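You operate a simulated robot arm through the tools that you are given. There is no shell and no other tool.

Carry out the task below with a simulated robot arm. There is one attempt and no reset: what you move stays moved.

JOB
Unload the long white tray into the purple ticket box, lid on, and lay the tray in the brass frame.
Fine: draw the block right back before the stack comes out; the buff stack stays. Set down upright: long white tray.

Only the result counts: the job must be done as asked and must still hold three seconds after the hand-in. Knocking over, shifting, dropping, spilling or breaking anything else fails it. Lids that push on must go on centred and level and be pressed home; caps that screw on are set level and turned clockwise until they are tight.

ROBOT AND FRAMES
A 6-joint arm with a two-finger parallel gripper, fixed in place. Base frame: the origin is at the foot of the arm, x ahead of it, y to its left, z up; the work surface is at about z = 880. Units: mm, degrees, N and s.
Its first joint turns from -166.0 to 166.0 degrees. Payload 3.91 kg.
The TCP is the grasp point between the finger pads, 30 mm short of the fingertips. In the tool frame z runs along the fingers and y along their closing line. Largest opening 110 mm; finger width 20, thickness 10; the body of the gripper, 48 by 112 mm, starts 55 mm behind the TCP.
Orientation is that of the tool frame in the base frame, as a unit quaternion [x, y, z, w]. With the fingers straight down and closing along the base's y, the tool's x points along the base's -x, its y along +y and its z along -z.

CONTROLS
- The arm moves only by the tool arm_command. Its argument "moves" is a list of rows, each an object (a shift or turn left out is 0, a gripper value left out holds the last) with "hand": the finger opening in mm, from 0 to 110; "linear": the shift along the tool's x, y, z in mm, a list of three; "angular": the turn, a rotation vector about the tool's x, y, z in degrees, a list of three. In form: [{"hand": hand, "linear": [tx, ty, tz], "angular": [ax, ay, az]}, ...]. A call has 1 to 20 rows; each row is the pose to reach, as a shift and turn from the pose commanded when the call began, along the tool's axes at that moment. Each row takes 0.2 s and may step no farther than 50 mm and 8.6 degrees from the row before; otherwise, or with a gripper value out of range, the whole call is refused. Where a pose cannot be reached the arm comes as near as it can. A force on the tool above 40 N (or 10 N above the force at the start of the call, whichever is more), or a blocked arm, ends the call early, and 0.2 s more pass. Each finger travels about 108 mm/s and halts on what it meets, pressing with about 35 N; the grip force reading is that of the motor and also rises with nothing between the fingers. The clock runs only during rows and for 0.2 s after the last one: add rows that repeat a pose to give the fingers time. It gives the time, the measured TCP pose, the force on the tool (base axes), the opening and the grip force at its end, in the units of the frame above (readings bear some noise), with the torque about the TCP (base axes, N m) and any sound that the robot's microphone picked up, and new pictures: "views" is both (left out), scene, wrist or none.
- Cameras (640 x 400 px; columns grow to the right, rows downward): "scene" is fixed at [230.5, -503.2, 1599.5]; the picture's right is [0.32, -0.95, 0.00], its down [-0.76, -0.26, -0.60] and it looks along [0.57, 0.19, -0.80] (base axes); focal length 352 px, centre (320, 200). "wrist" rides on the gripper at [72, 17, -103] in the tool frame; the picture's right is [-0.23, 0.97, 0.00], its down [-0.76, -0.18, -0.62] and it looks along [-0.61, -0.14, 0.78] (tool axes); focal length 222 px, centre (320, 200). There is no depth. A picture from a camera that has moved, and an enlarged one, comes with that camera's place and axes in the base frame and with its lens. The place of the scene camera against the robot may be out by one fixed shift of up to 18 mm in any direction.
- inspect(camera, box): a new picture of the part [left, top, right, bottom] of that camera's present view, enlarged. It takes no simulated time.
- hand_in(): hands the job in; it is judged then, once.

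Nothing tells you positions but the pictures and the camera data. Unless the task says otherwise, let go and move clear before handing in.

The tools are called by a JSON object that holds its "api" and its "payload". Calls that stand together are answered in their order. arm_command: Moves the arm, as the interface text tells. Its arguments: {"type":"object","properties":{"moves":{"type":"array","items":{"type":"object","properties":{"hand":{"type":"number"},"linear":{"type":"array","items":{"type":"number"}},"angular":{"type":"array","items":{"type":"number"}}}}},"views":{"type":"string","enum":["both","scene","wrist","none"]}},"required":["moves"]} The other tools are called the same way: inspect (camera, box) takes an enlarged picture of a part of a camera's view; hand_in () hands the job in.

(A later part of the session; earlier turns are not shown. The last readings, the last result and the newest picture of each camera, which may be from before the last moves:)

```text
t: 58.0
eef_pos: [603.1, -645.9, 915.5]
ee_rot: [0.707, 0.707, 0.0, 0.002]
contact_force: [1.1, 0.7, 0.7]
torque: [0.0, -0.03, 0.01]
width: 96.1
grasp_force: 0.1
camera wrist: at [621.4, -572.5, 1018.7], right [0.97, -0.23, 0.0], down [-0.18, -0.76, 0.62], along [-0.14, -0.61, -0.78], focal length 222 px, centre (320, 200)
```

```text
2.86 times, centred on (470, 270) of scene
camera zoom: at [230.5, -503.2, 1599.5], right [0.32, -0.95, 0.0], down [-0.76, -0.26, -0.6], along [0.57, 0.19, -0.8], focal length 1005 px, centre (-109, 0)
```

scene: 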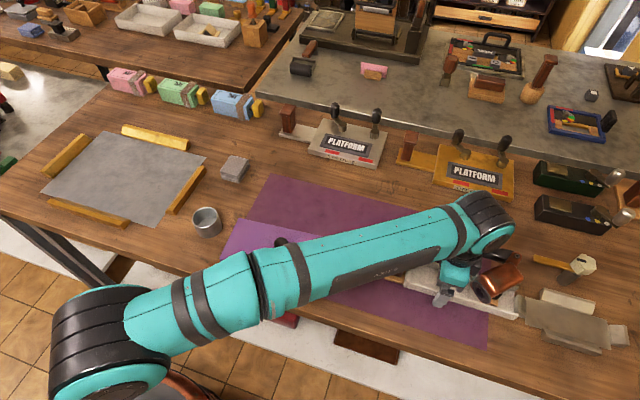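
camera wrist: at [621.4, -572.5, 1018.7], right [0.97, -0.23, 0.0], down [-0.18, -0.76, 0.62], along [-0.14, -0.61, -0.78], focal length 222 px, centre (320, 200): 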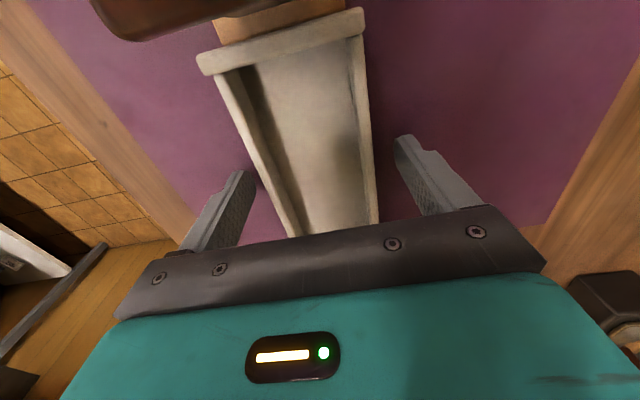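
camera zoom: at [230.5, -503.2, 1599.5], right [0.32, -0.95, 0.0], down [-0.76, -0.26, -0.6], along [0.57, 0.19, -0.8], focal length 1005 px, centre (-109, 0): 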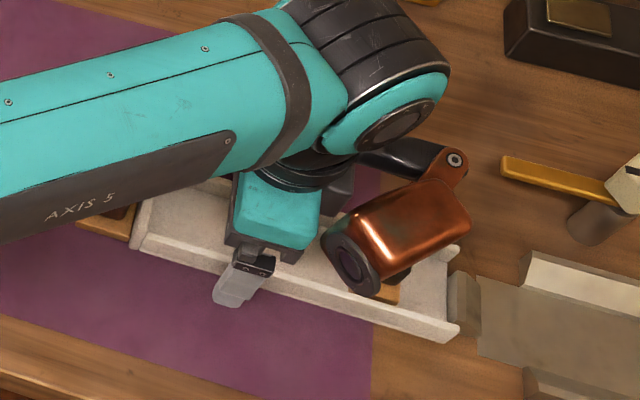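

Both fingers are outside the walls with the tips just above the mat. Closing on the tray.

{"api": "arm_command", "payload": {"moves": [{"linear": [0, 1, 0], "hand": 80}, {"linear": [0, 1, 0], "hand": 68}, {"linear": [0, 1, 0], "hand": 58}, {"linear": [0, 1, 0], "hand": 56}, {"linear": [0, 1, 0], "hand": 56}], "views": "wrist"}}

{"api": "inspect", "payload": {"camera": "wrist", "box": [180, 0, 500, 240]}}

```text
t: 59.2
eef_pos: [604.1, -644.9, 915.3]
ee_rot: [0.707, 0.707, 0.001, 0.001]
contact_force: [-0.9, -1.3, 1.1]
torque: [0.02, 0.2, 0.05]
width: 67.8
grasp_force: 35.1
camera wrist: at [622.3, -572.7, 1019.2], right [0.97, -0.23, 0.0], down [-0.18, -0.76, 0.62], along [-0.14, -0.61, -0.78], focal length 222 px, centre (320, 200)
```

wrist: 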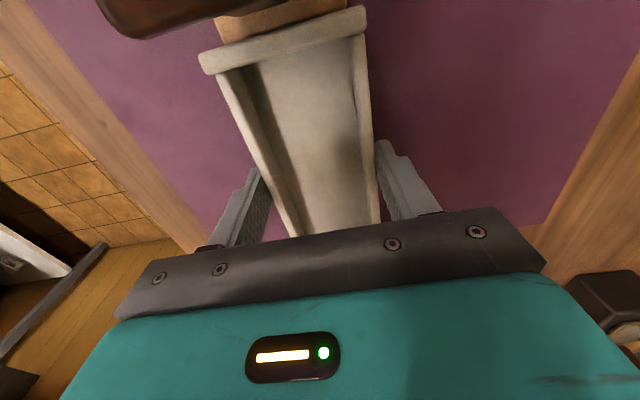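

```text
1.67 times, centred on (340, 120) of wrist
camera zoom: at [622.3, -572.7, 1019.2], right [0.97, -0.23, 0.0], down [-0.18, -0.76, 0.62], along [-0.14, -0.61, -0.78], focal length 370 px, centre (287, 333)
```

zoom: 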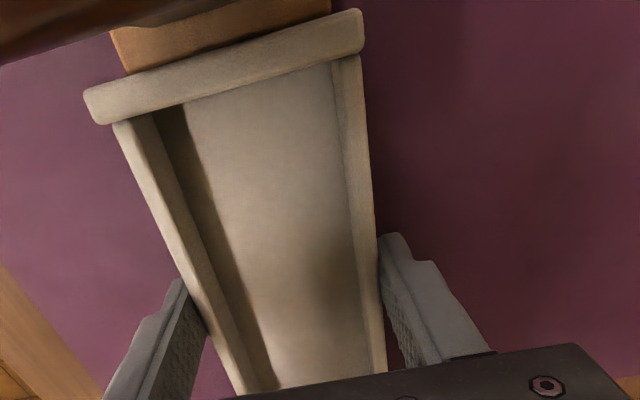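

Gripped at 67.8 mm. I'll lift a little and check the balance.

{"api": "arm_command", "payload": {"moves": [{"linear": [0, 0, -3]}, {"linear": [0, 0, -7]}, {"linear": [0, 0, -12]}, {"linear": [0, 0, -12]}]}}

{"api": "inspect", "payload": {"camera": "wrist", "box": [180, 0, 500, 240]}}

{"api": "inspect", "payload": {"camera": "scene", "box": [380, 200, 560, 340]}}

```text
t: 60.2
eef_pos: [604.9, -644.6, 927.8]
ee_rot: [0.708, 0.707, 0.001, 0.001]
contact_force: [-0.4, -0.4, -3.2]
torque: [0.0, 0.0, -0.03]
width: 67.5
grasp_force: 34.1
camera wrist: at [622.6, -572.4, 1031.2], right [0.97, -0.23, 0.0], down [-0.18, -0.76, 0.62], along [-0.14, -0.61, -0.78], focal length 222 px, centre (320, 200)
```

scene: 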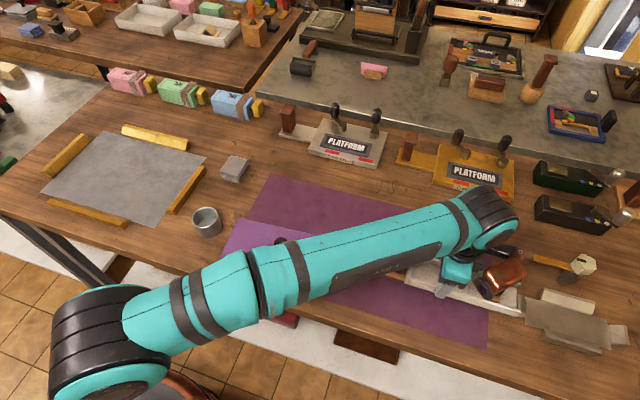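
wrist: 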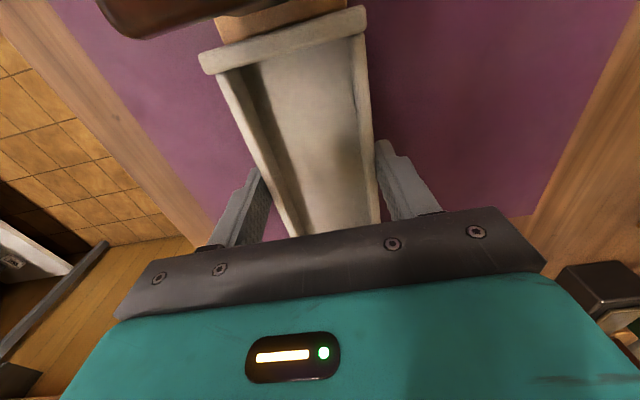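

```text
1.67 times, centred on (340, 120) of wrist
camera zoom: at [622.6, -572.4, 1031.2], right [0.97, -0.23, 0.0], down [-0.18, -0.76, 0.62], along [-0.14, -0.61, -0.78], focal length 370 px, centre (287, 333)
```

zoom: 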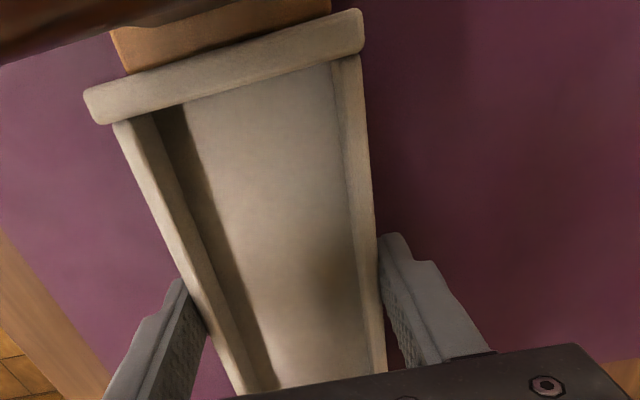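

```text
2.86 times, centred on (470, 270) of scene
camera zoom: at [230.5, -503.2, 1599.5], right [0.32, -0.95, 0.0], down [-0.76, -0.26, -0.6], along [0.57, 0.19, -0.8], focal length 1005 px, centre (-109, 0)
```

zoom: 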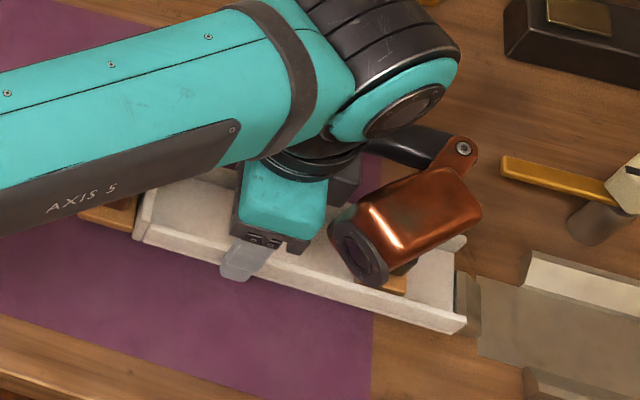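

It lifts balanced and level (about 3.2 N). I'll raise it higher, then carry it smoothly toward the brass frame so the block doesn't slide.

{"api": "arm_command", "payload": {"moves": [{"linear": [0, 0, -10]}, {"linear": [0, 0, -25]}, {"linear": [0, 0, -45]}, {"linear": [0, 0, -68]}, {"linear": [0, 0, -92]}, {"linear": [0, 0, -116]}, {"linear": [0, 0, -138]}, {"linear": [0, 0, -155]}, {"linear": [0, 0, -165]}, {"linear": [0, 0, -170]}, {"linear": [0, 0, -170]}]}}

{"api": "inspect", "payload": {"camera": "scene", "box": [380, 160, 560, 340]}}

```text
t: 62.6
eef_pos: [603.7, -643.6, 1096.9]
ee_rot: [0.707, 0.707, 0.0, 0.002]
contact_force: [-0.2, 0.2, -2.9]
torque: [-0.05, 0.02, 0.01]
width: 67.6
grasp_force: 35.2
camera wrist: at [622.0, -571.9, 1201.0], right [0.97, -0.23, 0.0], down [-0.18, -0.76, 0.62], along [-0.14, -0.61, -0.78], focal length 222 px, centre (320, 200)
```

scene: 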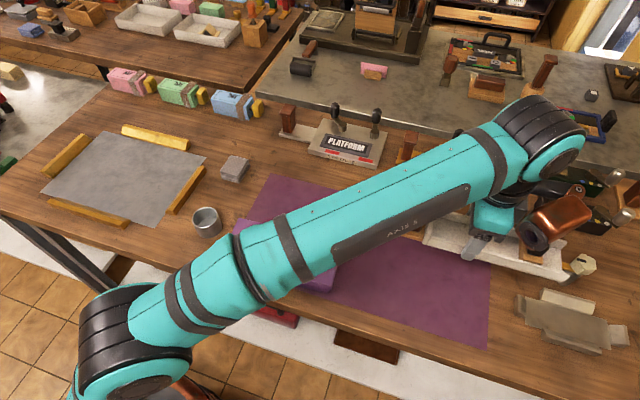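
wrist: 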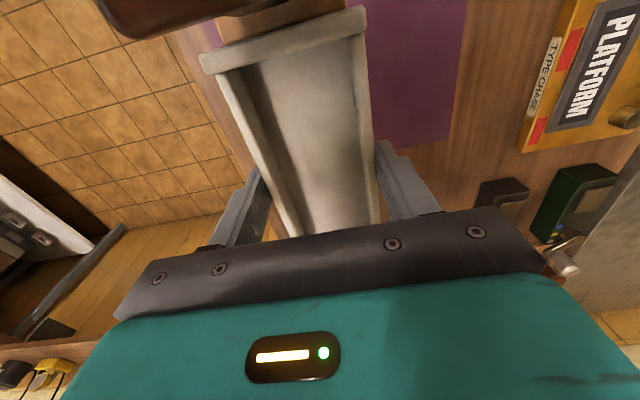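

```text
2.22 times, centred on (470, 250) of scene
camera zoom: at [230.5, -503.2, 1599.5], right [0.32, -0.95, 0.0], down [-0.76, -0.26, -0.6], along [0.57, 0.19, -0.8], focal length 782 px, centre (-13, 89)
```

zoom: 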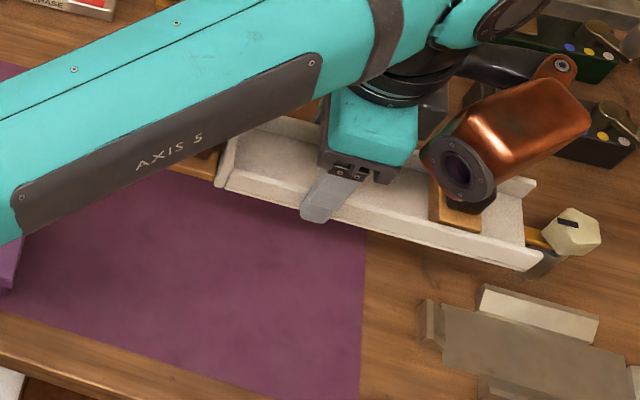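

Level and steady. Carrying toward the frame with gentle acceleration, first leg.

{"api": "arm_command", "payload": {"moves": [{"linear": [8, 0.4, 0]}, {"linear": [24, 1.3, 0]}, {"linear": [48, 2.6, 0]}, {"linear": [80, 4.4, 0]}, {"linear": [116, 6.3, 0]}, {"linear": [152, 8.3, 0]}, {"linear": [188, 10.3, 0]}, {"linear": [224, 12.2, 0]}, {"linear": [260, 14.2, 0]}, {"linear": [296, 16.1, 0]}, {"linear": [332, 18.1, 0]}, {"linear": [368, 20.1, 0]}, {"linear": [404, 22, 0]}, {"linear": [440, 24, 0]}, {"linear": [472, 25.7, 0]}, {"linear": [500, 27.3, 0]}, {"linear": [522, 28.5, 0]}, {"linear": [538, 29.3, 0]}, {"linear": [548, 29.9, 0]}, {"linear": [552, 30.1, 0]}]}}

```text
t: 66.8
eef_pos: [634.0, -93.0, 1096.4]
ee_rot: [0.707, 0.707, 0.0, 0.001]
contact_force: [0.7, -0.5, -2.5]
torque: [-0.04, 0.0, -0.02]
width: 67.7
grasp_force: 34.8
camera wrist: at [652.3, -19.9, 1200.6], right [0.97, -0.23, 0.0], down [-0.18, -0.76, 0.62], along [-0.14, -0.61, -0.78], focal length 222 px, centre (320, 200)
```

scene: 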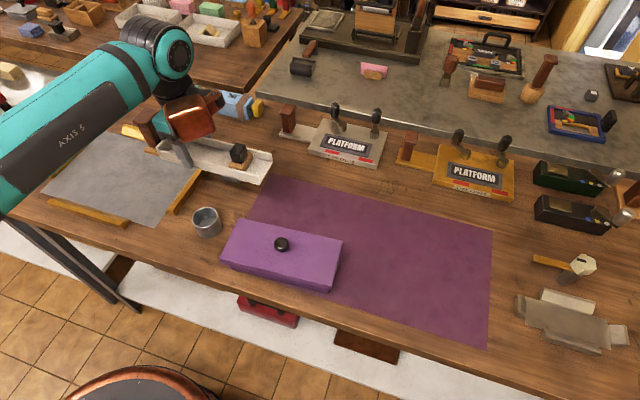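
wrist: 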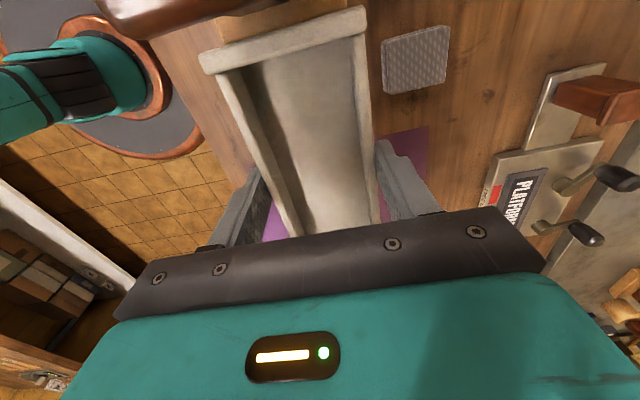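

{"api": "arm_command", "payload": {"moves": [{"linear": [8, 0.5, 0]}, {"linear": [24, 1.5, 0]}, {"linear": [48, 2.8, 0]}, {"linear": [78, 4.4, 0]}, {"linear": [110, 6, 0]}, {"linear": [142, 8, 0]}, {"linear": [174, 10, 0]}, {"linear": [206, 12, 0]}, {"linear": [236, 13.5, 0]}, {"linear": [262, 15, 0]}, {"linear": [282, 16, 0]}, {"linear": [296, 16.5, 0]}, {"linear": [305, 17, 0]}, {"linear": [310, 17, 0]}, {"linear": [310.5, 17, 0]}, {"linear": [310.5, 17, 0]}]}}

{"api": "inspect", "payload": {"camera": "scene", "box": [20, 60, 260, 240]}}

{"api": "inspect", "payload": {"camera": "wrist", "box": [140, 0, 500, 225]}}

```text
t: 70.2
eef_pos: [652.0, 218.5, 1096.5]
ee_rot: [0.707, 0.708, 0.0, 0.001]
contact_force: [0.0, 0.4, -3.2]
torque: [-0.04, 0.01, -0.01]
width: 67.4
grasp_force: 34.7
camera wrist: at [669.3, 290.9, 1200.5], right [0.97, -0.23, 0.0], down [-0.18, -0.76, 0.62], along [-0.14, -0.61, -0.78], focal length 222 px, centre (320, 200)
```

scene: 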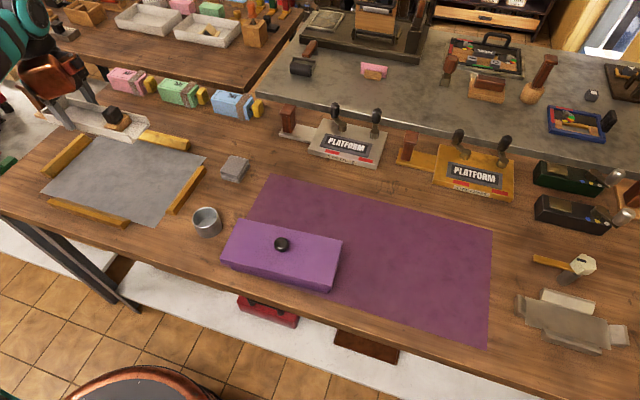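
wrist: 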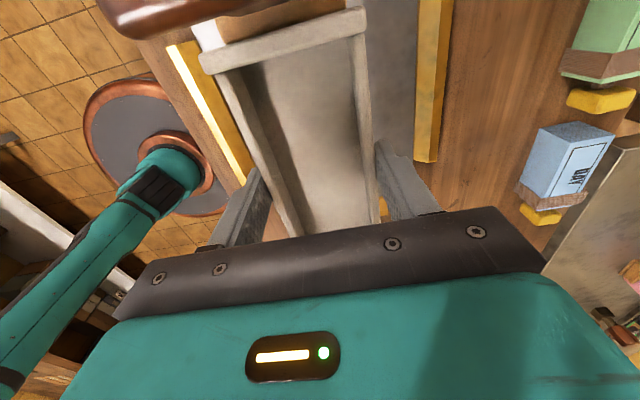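

```text
2.22 times, centred on (140, 150) of scene
camera zoom: at [230.5, -503.2, 1599.5], right [0.32, -0.95, 0.0], down [-0.76, -0.26, -0.6], along [0.57, 0.19, -0.8], focal length 782 px, centre (720, 311)
```

zoom: 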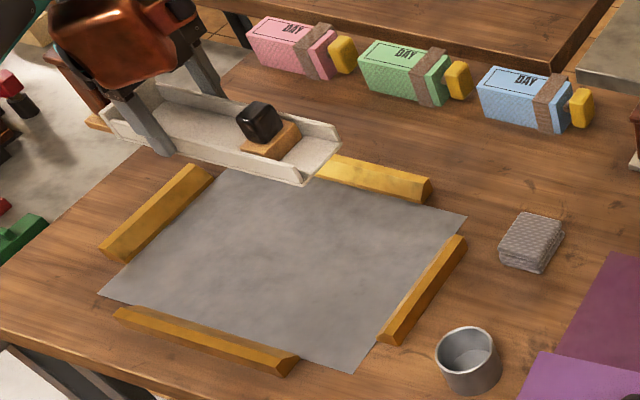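

```text
1.78 times, centred on (320, 112) of wrist
camera zoom: at [669.3, 290.9, 1200.5], right [0.97, -0.23, 0.0], down [-0.18, -0.76, 0.62], along [-0.14, -0.61, -0.78], focal length 395 px, centre (320, 356)
```

zoom: 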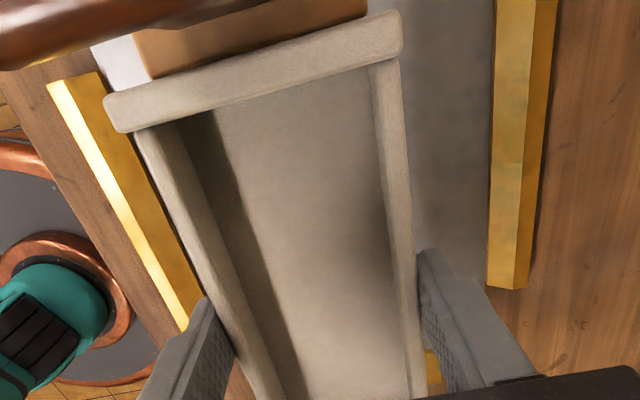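

The tray is centred over the frame with the block still back. Lowering it now, slowing near the surface.

{"api": "arm_command", "payload": {"moves": [{"linear": [0, 0, 12]}, {"linear": [0, 0, 34]}, {"linear": [0, 0, 60]}, {"linear": [0, 0, 88]}, {"linear": [0, 0, 114]}, {"linear": [0, 0, 136]}, {"linear": [0, 0, 152]}, {"linear": [0, 0, 163]}, {"linear": [0, 0, 170]}, {"linear": [0, 0, 170]}]}}

{"api": "inspect", "payload": {"camera": "scene", "box": [20, 80, 240, 240]}}

{"api": "inspect", "payload": {"camera": "wrist", "box": [140, 0, 500, 225]}}

```text
t: 72.4
eef_pos: [652.9, 217.4, 926.6]
ee_rot: [0.707, 0.707, 0.0, 0.002]
contact_force: [-0.2, -0.4, -3.3]
torque: [-0.05, -0.02, -0.03]
width: 67.4
grasp_force: 35.5
camera wrist: at [669.7, 290.1, 1030.5], right [0.97, -0.23, 0.0], down [-0.18, -0.76, 0.62], along [-0.14, -0.61, -0.78], focal length 222 px, centre (320, 200)
```

scene: 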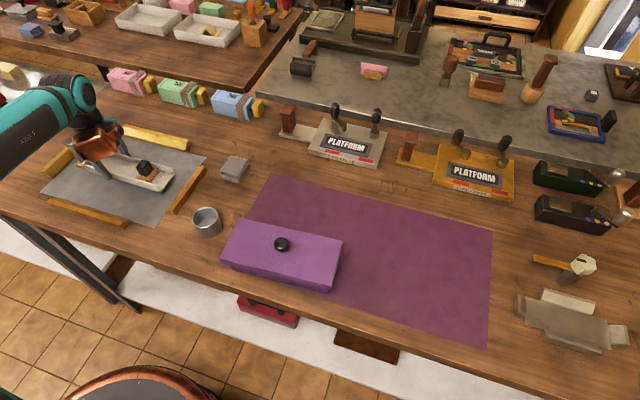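
wrist: 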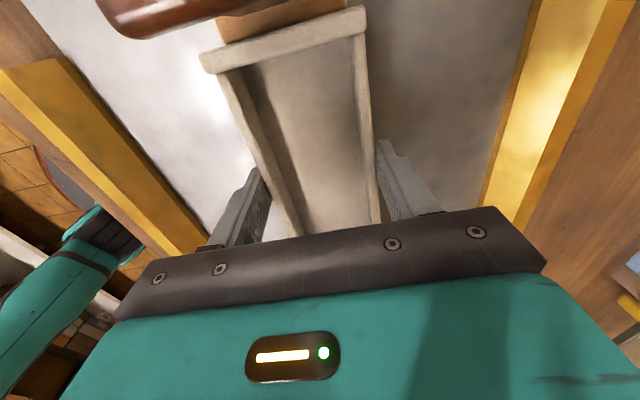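

```text
2.50 times, centred on (130, 160) of scene
camera zoom: at [230.5, -503.2, 1599.5], right [0.32, -0.95, 0.0], down [-0.76, -0.26, -0.6], along [0.57, 0.19, -0.8], focal length 880 px, centre (795, 300)
```

zoom: 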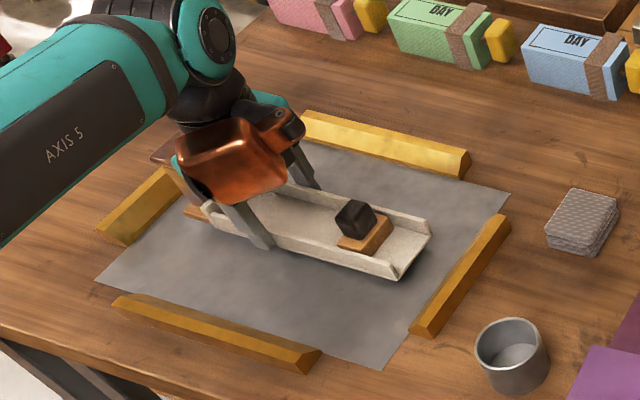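

```text
1.78 times, centred on (320, 112) of wrist
camera zoom: at [669.7, 290.1, 1030.5], right [0.97, -0.23, 0.0], down [-0.18, -0.76, 0.62], along [-0.14, -0.61, -0.78], focal length 395 px, centre (320, 356)
```

zoom: 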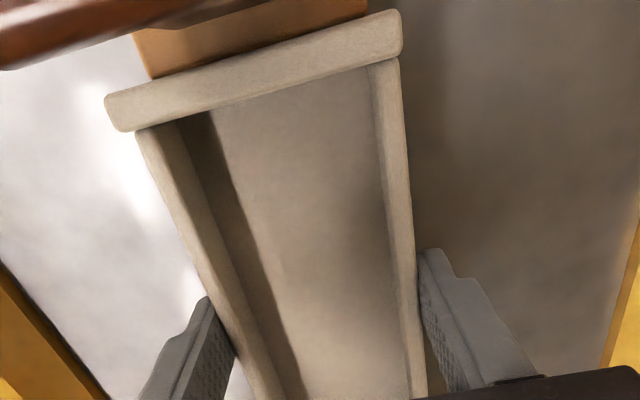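

It's well inside the brass bars. Lowering the last centimetre with force checks.

{"api": "arm_command", "payload": {"moves": [{"linear": [0, 0, 3]}, {"linear": [0, 0, 6]}, {"linear": [0, 0, 8.5]}, {"linear": [0, 0, 8.5]}], "views": "none"}}

```text
t: 73.4
eef_pos: [651.4, 218.0, 917.6]
ee_rot: [0.707, 0.707, 0.0, 0.0]
contact_force: [0.3, -0.1, -2.1]
torque: [-0.02, 0.0, -0.02]
width: 67.8
grasp_force: 34.9
```

{"api": "arm_command", "payload": {"moves": [{"linear": [0, 0, 0.7]}, {"linear": [0, 0, 1.4]}, {"linear": [0, 0, 1.4]}], "views": "none"}}

```text
t: 74.2
eef_pos: [652.9, 217.6, 915.9]
ee_rot: [0.707, 0.707, -0.001, 0.001]
contact_force: [0.7, 0.2, -4.0]
torque: [-0.02, 0.02, 0.05]
width: 67.6
grasp_force: 35.8
```

{"api": "arm_command", "payload": {"moves": [{"linear": [0, 0, 0.7]}, {"linear": [0, 0, 1.4]}, {"linear": [0, 0, 1.4]}], "views": "none"}}

```text
t: 75.0
eef_pos: [651.5, 218.0, 915.0]
ee_rot: [0.707, 0.707, 0.001, 0.001]
contact_force: [1.3, 0.4, 4.9]
torque: [0.52, 0.22, -0.1]
width: 67.7
grasp_force: 35.4
```

Contact made (about 8 N net). Releasing.

{"api": "arm_command", "payload": {"moves": [{"linear": [0, 0, -0.3], "hand": 70}, {"linear": [0, 0, -0.3], "hand": 76}, {"linear": [0, 0, -0.3], "hand": 90}, {"linear": [0, 0, -0.3], "hand": 96}]}}

{"api": "inspect", "payload": {"camera": "wrist", "box": [140, 0, 500, 225]}}

{"api": "inspect", "payload": {"camera": "scene", "box": [20, 80, 240, 240]}}

```text
t: 76.0
eef_pos: [650.8, 218.2, 915.1]
ee_rot: [0.707, 0.708, 0.0, 0.001]
contact_force: [0.2, 0.4, 0.7]
torque: [0.0, -0.01, 0.03]
width: 95.7
grasp_force: 0.0
camera wrist: at [669.3, 290.5, 1019.0], right [0.97, -0.23, 0.0], down [-0.18, -0.76, 0.62], along [-0.14, -0.61, -0.78], focal length 222 px, centre (320, 200)
```

scene: 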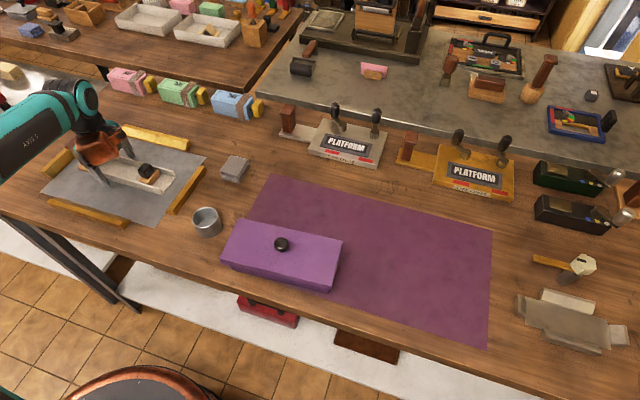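
wrist: 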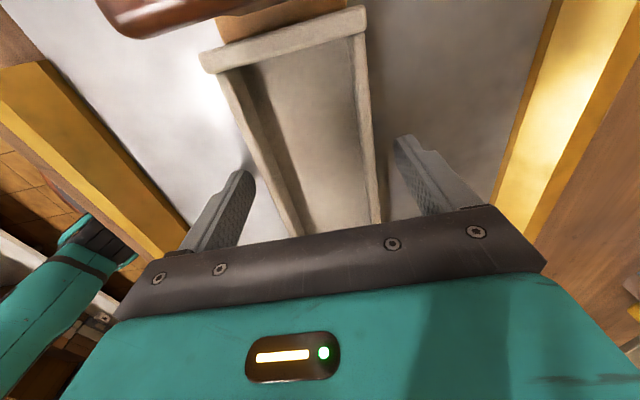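

```text
1.78 times, centred on (320, 112) of wrist
camera zoom: at [669.3, 290.5, 1019.0], right [0.97, -0.23, 0.0], down [-0.18, -0.76, 0.62], along [-0.14, -0.61, -0.78], focal length 395 px, centre (320, 356)
```

zoom: 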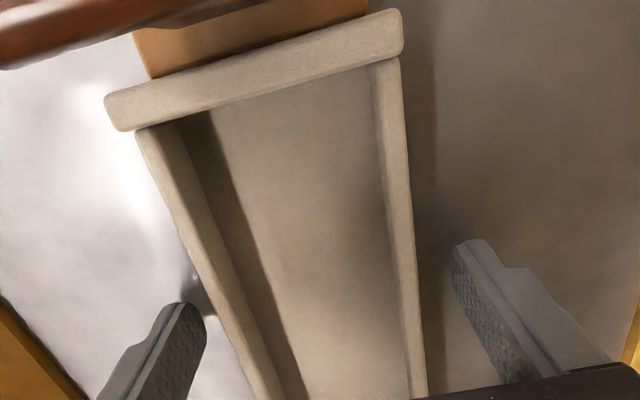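

```text
2.50 times, centred on (130, 160) of scene
camera zoom: at [230.5, -503.2, 1599.5], right [0.32, -0.95, 0.0], down [-0.76, -0.26, -0.6], along [0.57, 0.19, -0.8], focal length 880 px, centre (795, 300)
```

zoom: 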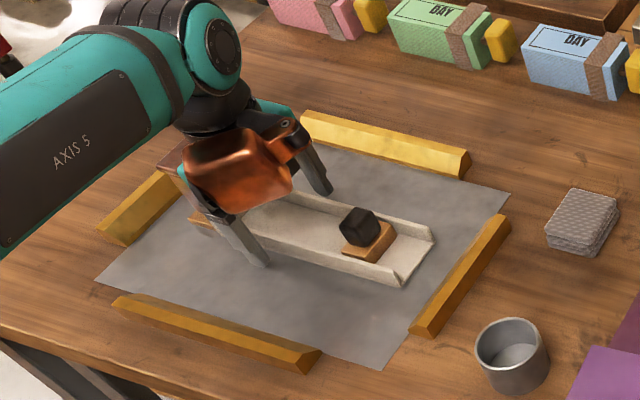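

Released cleanly. I'll rise straight up and then check everything.

{"api": "arm_command", "payload": {"moves": [{"linear": [0, 0, -15], "hand": 96}, {"linear": [0, 0, -45]}, {"linear": [0, 0, -85]}, {"linear": [0, 0, -130]}, {"linear": [0, 0, -175]}, {"linear": [0, 0, -220]}, {"linear": [25, -30, -240]}, {"linear": [60, -60, -250]}, {"linear": [100, -90, -250]}, {"linear": [100, -90, -250]}]}}

{"api": "inspect", "payload": {"camera": "scene", "box": [20, 80, 240, 240]}}

{"api": "inspect", "payload": {"camera": "scene", "box": [200, 190, 400, 320]}}

{"api": "inspect", "payload": {"camera": "wrist", "box": [220, 0, 500, 225]}}

```text
t: 78.2
eef_pos: [560.6, 318.4, 1165.1]
ee_rot: [0.707, 0.707, 0.0, 0.001]
contact_force: [0.0, 0.6, -0.2]
torque: [0.01, 0.04, 0.0]
width: 95.9
grasp_force: 0.1
camera wrist: at [579.2, 390.3, 1269.3], right [0.97, -0.23, 0.0], down [-0.18, -0.76, 0.62], along [-0.14, -0.61, -0.78], focal length 222 px, centre (320, 200)
```

scene: 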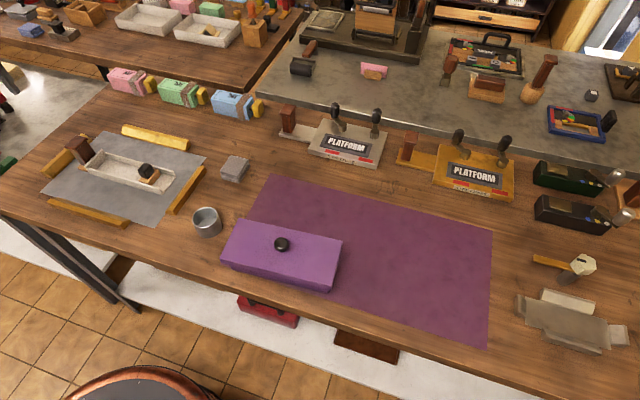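
wrist: 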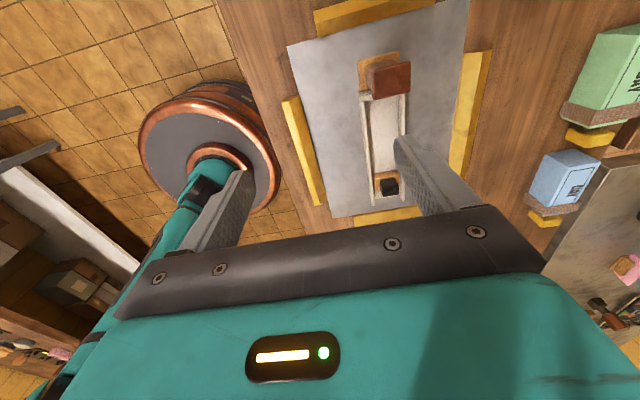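

```text
2.50 times, centred on (130, 160) of scene
camera zoom: at [230.5, -503.2, 1599.5], right [0.32, -0.95, 0.0], down [-0.76, -0.26, -0.6], along [0.57, 0.19, -0.8], focal length 880 px, centre (795, 300)
```

zoom: 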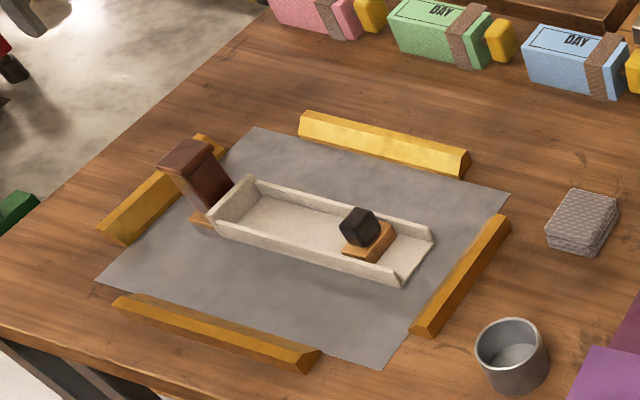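

```text
3.08 times, centred on (300, 255) of scene
camera zoom: at [230.5, -503.2, 1599.5], right [0.32, -0.95, 0.0], down [-0.76, -0.26, -0.6], along [0.57, 0.19, -0.8], focal length 1083 px, centre (382, 31)
```

zoom: 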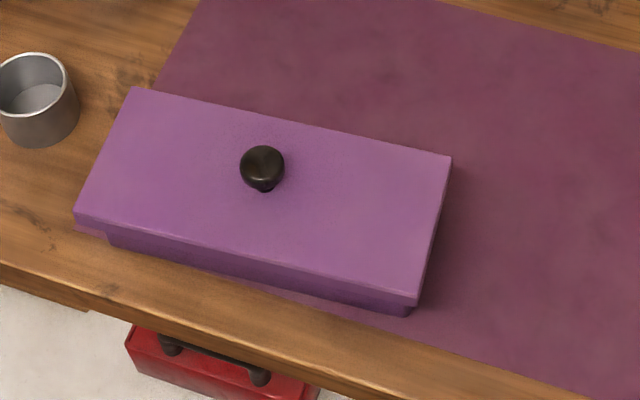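

```text
1.78 times, centred on (360, 112) of wrist
camera zoom: at [579.2, 390.3, 1269.3], right [0.97, -0.23, 0.0], down [-0.18, -0.76, 0.62], along [-0.14, -0.61, -0.78], focal length 395 px, centre (249, 356)
```

zoom: 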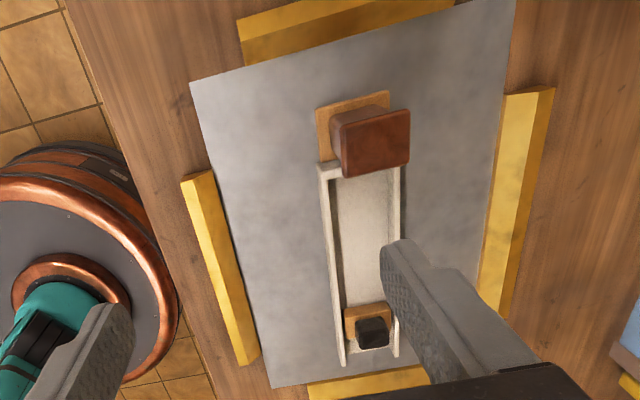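

The tray lies upright inside the brass frame and the block is still back. Before handing in, I want a precise look at the lid's centring from the box's end, so I'll move the camera there.

{"api": "arm_command", "payload": {"moves": [{"linear": [-42, -3.5, 0], "hand": 110}, {"linear": [-84, -7, 0]}, {"linear": [-126, -10.5, 0]}, {"linear": [-168, -14, 0]}, {"linear": [-210, -17.5, 0]}, {"linear": [-252, -21, 0]}, {"linear": [-294, -24.5, 0]}, {"linear": [-336, -28, 0]}, {"linear": [-378, -31.5, 0]}, {"linear": [-420, -35, 10]}, {"linear": [-450, -37, 40]}, {"linear": [-470, -38, 75]}, {"linear": [-470, -38, 115]}, {"linear": [-470, -38, 150]}, {"linear": [-470, -38, 169]}, {"linear": [-470, -38, 169]}]}}

{"api": "inspect", "payload": {"camera": "wrist", "box": [230, 100, 430, 225]}}

```text
t: 81.6
eef_pos: [523.7, -153.8, 997.0]
ee_rot: [0.707, 0.708, 0.0, 0.001]
contact_force: [-0.2, 0.2, -0.3]
torque: [0.0, 0.03, -0.01]
width: 110.1
grasp_force: 0.0
camera wrist: at [541.3, -79.9, 1100.3], right [0.97, -0.23, 0.0], down [-0.18, -0.76, 0.62], along [-0.14, -0.61, -0.78], focal length 222 px, centre (320, 200)
```

scene: 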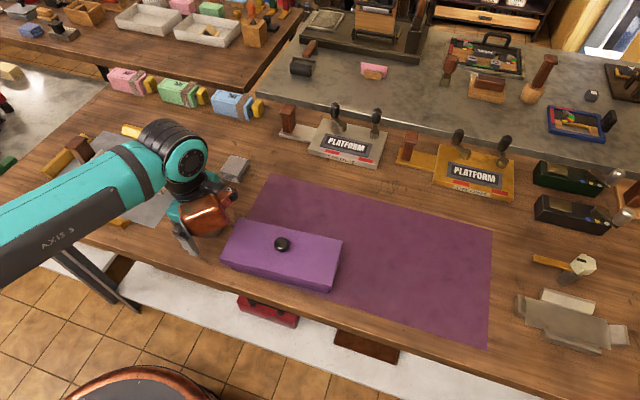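
wrist: 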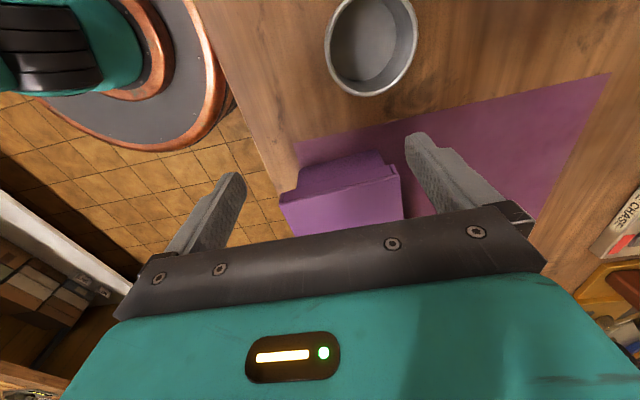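

```text
3.20 times, centred on (330, 162) of wrist
camera zoom: at [541.3, -79.9, 1100.3], right [0.97, -0.23, 0.0], down [-0.18, -0.76, 0.62], along [-0.14, -0.61, -0.78], focal length 711 px, centre (288, 320)
```

zoom: 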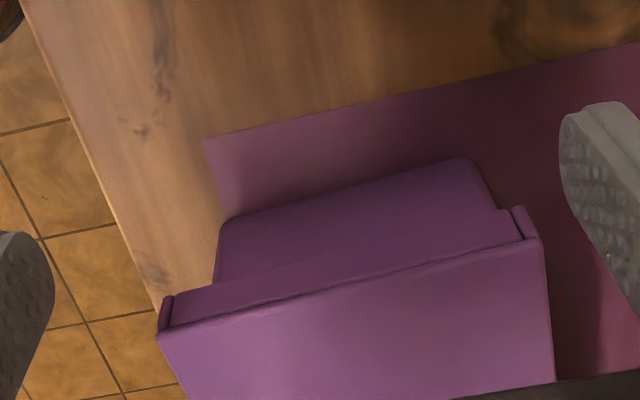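

From the end view the lid sits about 3 mm toward −x relative to the box, since the box moved less than the lid did. I'll re-centre it gently by closing on the knob at the box's centreline, with the fingertips well clear of the lid plate so nothing drags on release.

{"api": "arm_command", "payload": {"moves": [{"linear": [0, 0, -35], "hand": 80}, {"linear": [-20, 3, -65], "hand": 56}, {"linear": [-60, 6, -65]}, {"linear": [-100, 10, -65]}, {"linear": [-135, 14, -65]}, {"linear": [-156.5, 15, -60]}, {"linear": [-156.5, 15, -40]}, {"linear": [-156.5, 15, -15]}, {"linear": [-156.5, 15, 5]}, {"linear": [-156.5, 15, 9]}, {"linear": [-156.5, 15, 9]}]}}

{"api": "inspect", "payload": {"camera": "wrist", "box": [240, 120, 400, 220]}}

{"api": "inspect", "payload": {"camera": "scene", "box": [210, 190, 370, 300]}}

```text
t: 84.0
eef_pos: [538.5, -309.2, 986.7]
ee_rot: [0.707, 0.707, 0.0, 0.001]
contact_force: [0.8, 0.0, 0.3]
torque: [0.0, -0.01, -0.02]
width: 55.8
grasp_force: 0.0
camera wrist: at [556.1, -236.3, 1091.4], right [0.97, -0.23, 0.0], down [-0.18, -0.76, 0.62], along [-0.14, -0.61, -0.78], focal length 222 px, centre (320, 200)
```

scene: 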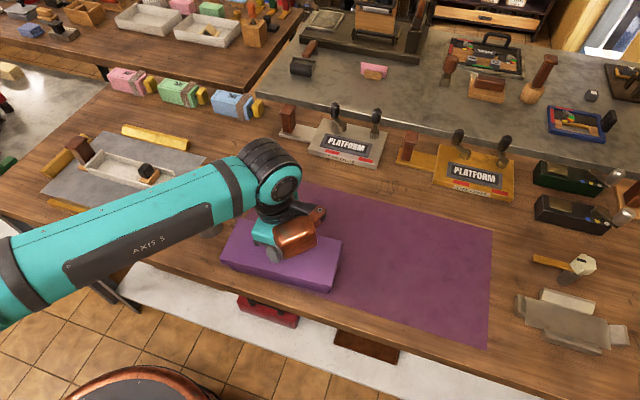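
wrist: 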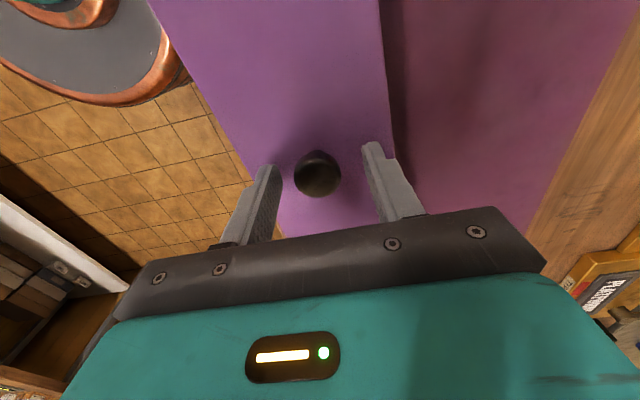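

```text
4.00 times, centred on (320, 170) of wrist
camera zoom: at [556.1, -236.3, 1091.4], right [0.97, -0.23, 0.0], down [-0.18, -0.76, 0.62], along [-0.14, -0.61, -0.78], focal length 888 px, centre (320, 320)
```

zoom: 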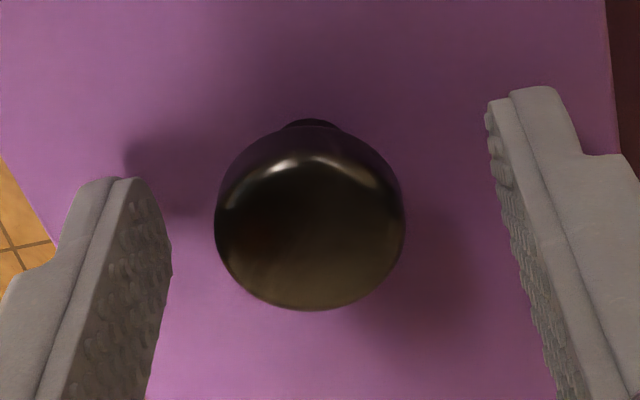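

```text
3.64 times, centred on (290, 245) of scene
camera zoom: at [230.5, -503.2, 1599.5], right [0.32, -0.95, 0.0], down [-0.76, -0.26, -0.6], along [0.57, 0.19, -0.8], focal length 1280 px, centre (429, 36)
```

zoom: 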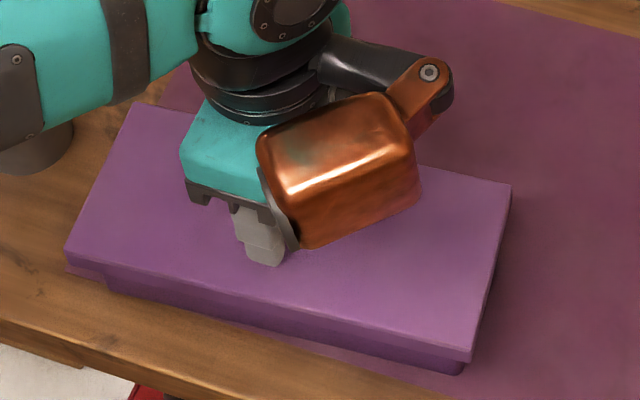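

The knob is 1.1 mm to the −x side of the tool axis. I'll shift the tool +1.9 mm in x and close, which slides the lid about 3 mm into centre.

{"api": "arm_command", "payload": {"moves": [{"linear": [1, 1.9, 0], "hand": 56}, {"linear": [1, 1.9, 0], "hand": 50}, {"linear": [1, 1.9, 0], "hand": 44}, {"linear": [1, 1.9, 0], "hand": 39}, {"linear": [1, 1.9, 0], "hand": 35}, {"linear": [1, 1.9, 0], "hand": 32}, {"linear": [1, 1.9, 0], "hand": 30}, {"linear": [1, 1.9, 0], "hand": 29}, {"linear": [1, 1.9, 0], "hand": 28}, {"linear": [1, 1.9, 0], "hand": 28}]}}

{"api": "inspect", "payload": {"camera": "wrist", "box": [240, 120, 400, 220]}}

{"api": "inspect", "payload": {"camera": "scene", "box": [210, 190, 370, 300]}}

```text
t: 86.2
eef_pos: [539.1, -308.3, 988.9]
ee_rot: [0.707, 0.707, 0.0, 0.002]
contact_force: [-1.5, 0.2, -0.1]
torque: [-0.01, -0.04, -0.02]
width: 29.1
grasp_force: 1.3
camera wrist: at [558.1, -235.1, 1091.7], right [0.97, -0.23, 0.0], down [-0.18, -0.76, 0.62], along [-0.14, -0.61, -0.78], focal length 222 px, centre (320, 200)
```

scene: 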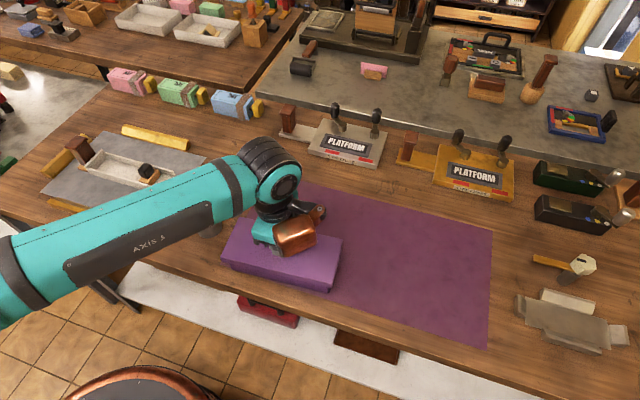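
wrist: 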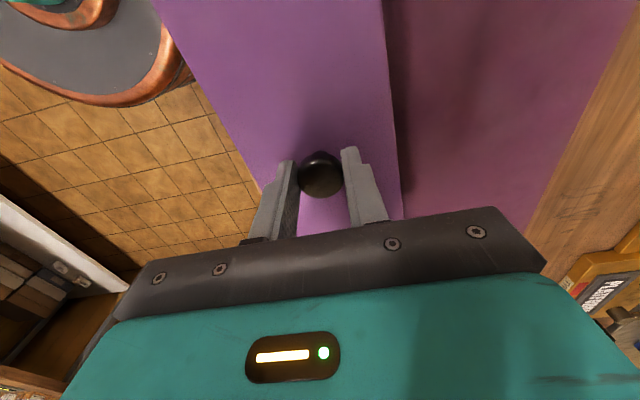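

```text
4.00 times, centred on (320, 170) of wrist
camera zoom: at [558.1, -235.1, 1091.7], right [0.97, -0.23, 0.0], down [-0.18, -0.76, 0.62], along [-0.14, -0.61, -0.78], focal length 888 px, centre (320, 320)
```

zoom: 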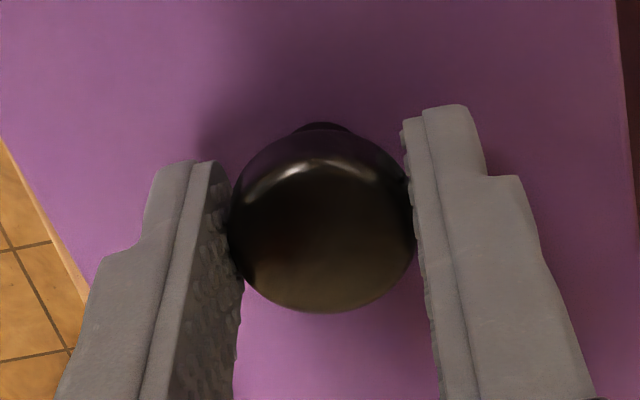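

```text
3.64 times, centred on (290, 245) of scene
camera zoom: at [230.5, -503.2, 1599.5], right [0.32, -0.95, 0.0], down [-0.76, -0.26, -0.6], along [0.57, 0.19, -0.8], focal length 1280 px, centre (429, 36)
```

zoom: 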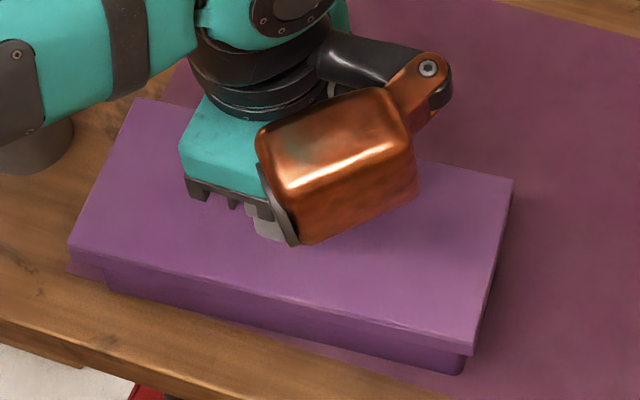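

The lid slid about 3 mm while the box stayed put, and the overhangs now agree within about 1 mm. I'll open gently and rise.

{"api": "arm_command", "payload": {"moves": [{"hand": 32}, {"hand": 40}, {"hand": 56}, {"linear": [0, 0, -15]}, {"linear": [0, 0, -50]}, {"linear": [0, 0, -90]}, {"linear": [0, 0, -120]}, {"linear": [0, 0, -120]}]}}

{"api": "inspect", "payload": {"camera": "scene", "box": [210, 190, 370, 300]}}

```text
t: 88.0
eef_pos: [540.7, -307.0, 1108.7]
ee_rot: [0.707, 0.707, 0.0, 0.001]
contact_force: [-0.3, -0.4, -0.4]
torque: [-0.01, -0.01, 0.0]
width: 55.8
grasp_force: 0.0
camera wrist: at [558.5, -235.1, 1212.5], right [0.97, -0.23, 0.0], down [-0.18, -0.76, 0.62], along [-0.14, -0.61, -0.78], focal length 222 px, centre (320, 200)
```

scene: 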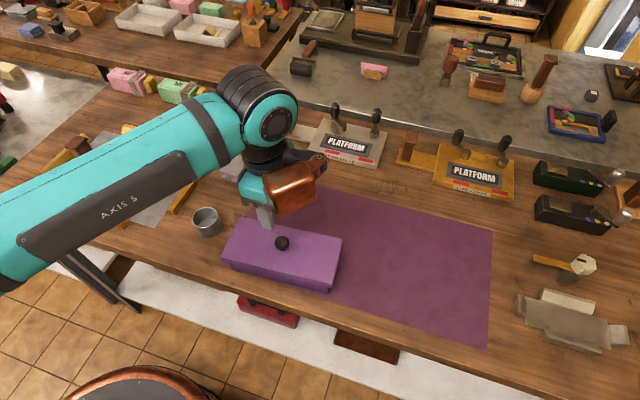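
wrist: 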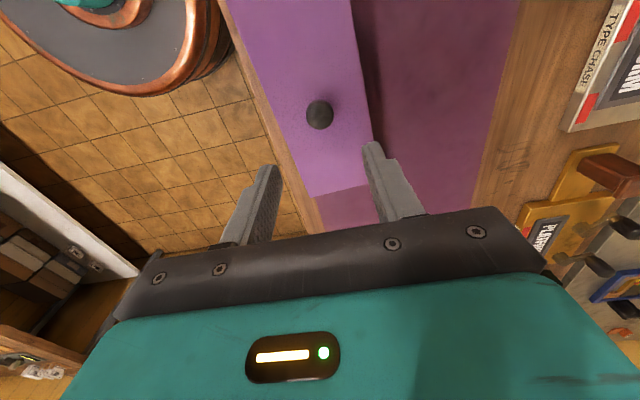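

```text
3.64 times, centred on (290, 245) of scene
camera zoom: at [230.5, -503.2, 1599.5], right [0.32, -0.95, 0.0], down [-0.76, -0.26, -0.6], along [0.57, 0.19, -0.8], focal length 1280 px, centre (429, 36)
```

zoom: 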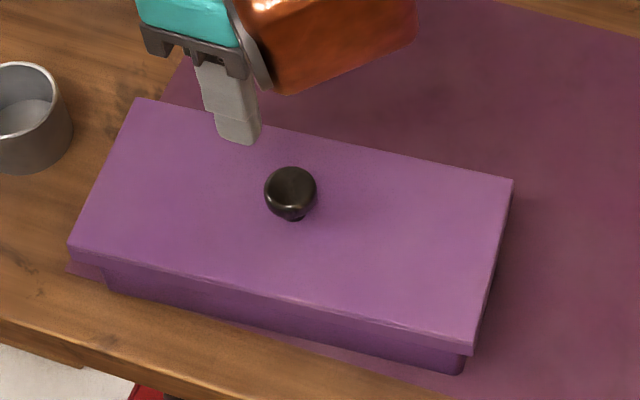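

{"api": "arm_command", "payload": {"moves": [{"linear": [35, -4, 0], "hand": 80}, {"linear": [75, -8, 0], "hand": 110}, {"linear": [115, -13, 0]}, {"linear": [145, -17, 0]}, {"linear": [155.5, -17, 25]}, {"linear": [155.5, -17, 65]}, {"linear": [155.5, -17, 98]}, {"linear": [155.5, -17, 111]}, {"linear": [155.5, -17, 111]}], "views": "wrist"}}

{"api": "inspect", "payload": {"camera": "wrist", "box": [230, 100, 430, 225]}}

{"api": "inspect", "payload": {"camera": "wrist", "box": [260, 130, 420, 225]}}

```text
t: 90.0
eef_pos: [522.8, -151.7, 995.4]
ee_rot: [0.707, 0.707, 0.0, 0.001]
contact_force: [-0.1, 0.4, 0.5]
torque: [-0.01, 0.02, 0.01]
width: 110.2
grasp_force: 0.1
camera wrist: at [540.6, -79.5, 1100.0], right [0.97, -0.23, 0.0], down [-0.18, -0.76, 0.62], along [-0.14, -0.61, -0.78], focal length 222 px, centre (320, 200)
```

wrist: 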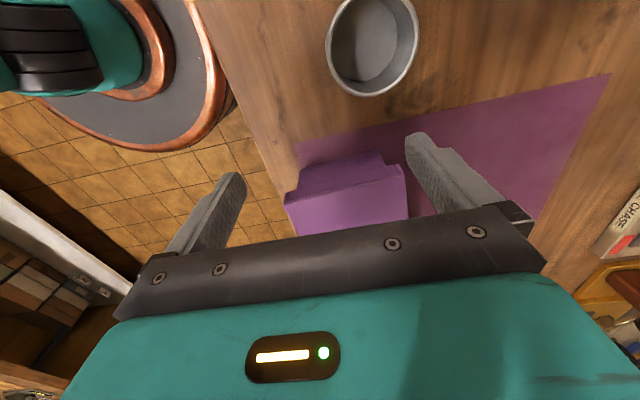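

```text
3.20 times, centred on (330, 162) of wrist
camera zoom: at [540.6, -79.5, 1100.0], right [0.97, -0.23, 0.0], down [-0.18, -0.76, 0.62], along [-0.14, -0.61, -0.78], focal length 711 px, centre (288, 320)
```

zoom: 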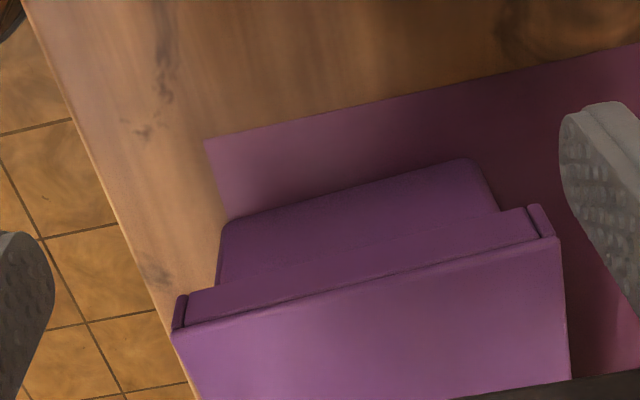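

```text
4.00 times, centred on (340, 178) of wrist
camera zoom: at [540.6, -79.5, 1100.0], right [0.97, -0.23, 0.0], down [-0.18, -0.76, 0.62], along [-0.14, -0.61, -0.78], focal length 888 px, centre (240, 290)
```

zoom: 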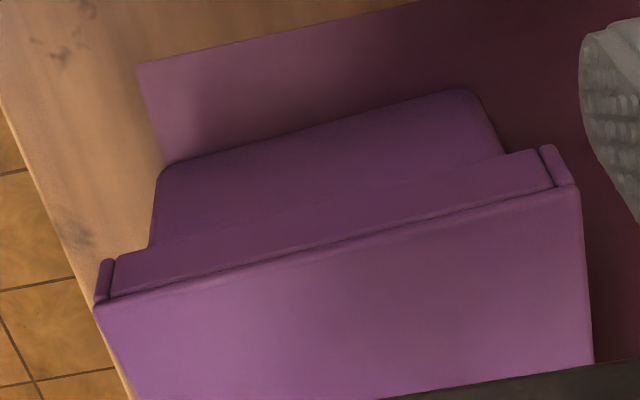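

The overhangs are now symmetric at about 10 mm each side and the lid is level and home. I'll rise clear and do a final check of the whole scene.

{"api": "arm_command", "payload": {"moves": [{"linear": [0, 0, -40]}, {"linear": [0, 0, -85]}, {"linear": [0, 0, -130]}, {"linear": [10, -20, -175]}, {"linear": [30, -50, -215]}, {"linear": [60, -80, -235]}, {"linear": [95, -110, -240]}, {"linear": [95, -110, -240]}]}}

{"api": "inspect", "payload": {"camera": "scene", "box": [20, 80, 240, 240]}}

{"api": "inspect", "payload": {"camera": "scene", "box": [200, 190, 400, 320]}}

```text
refused: row 4 steps farther than a row can; nothing moved
```

```text
2.50 times, centred on (130, 160) of scene
camera zoom: at [230.5, -503.2, 1599.5], right [0.32, -0.95, 0.0], down [-0.76, -0.26, -0.6], along [0.57, 0.19, -0.8], focal length 880 px, centre (795, 300)
```

zoom: 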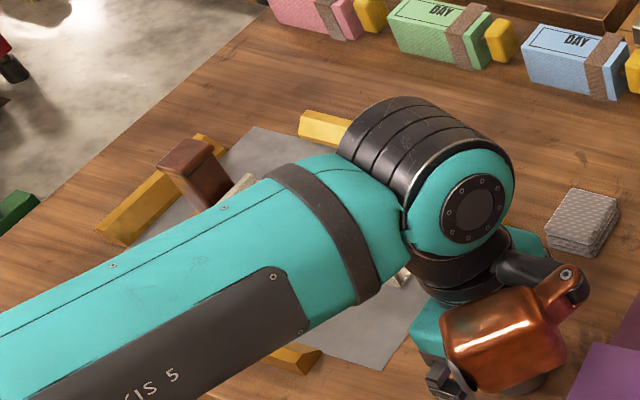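

```text
3.08 times, centred on (300, 255) of scene
camera zoom: at [230.5, -503.2, 1599.5], right [0.32, -0.95, 0.0], down [-0.76, -0.26, -0.6], along [0.57, 0.19, -0.8], focal length 1083 px, centre (382, 31)
```

zoom: 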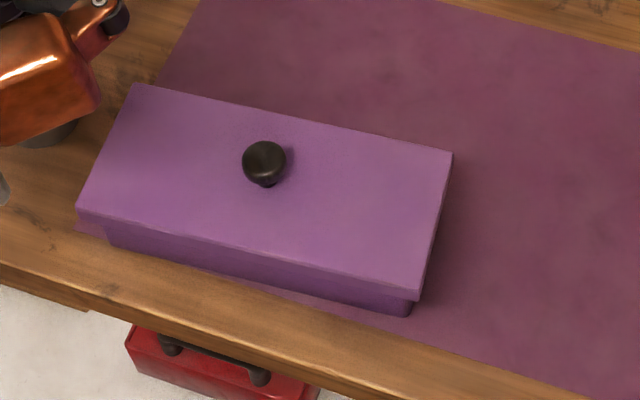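

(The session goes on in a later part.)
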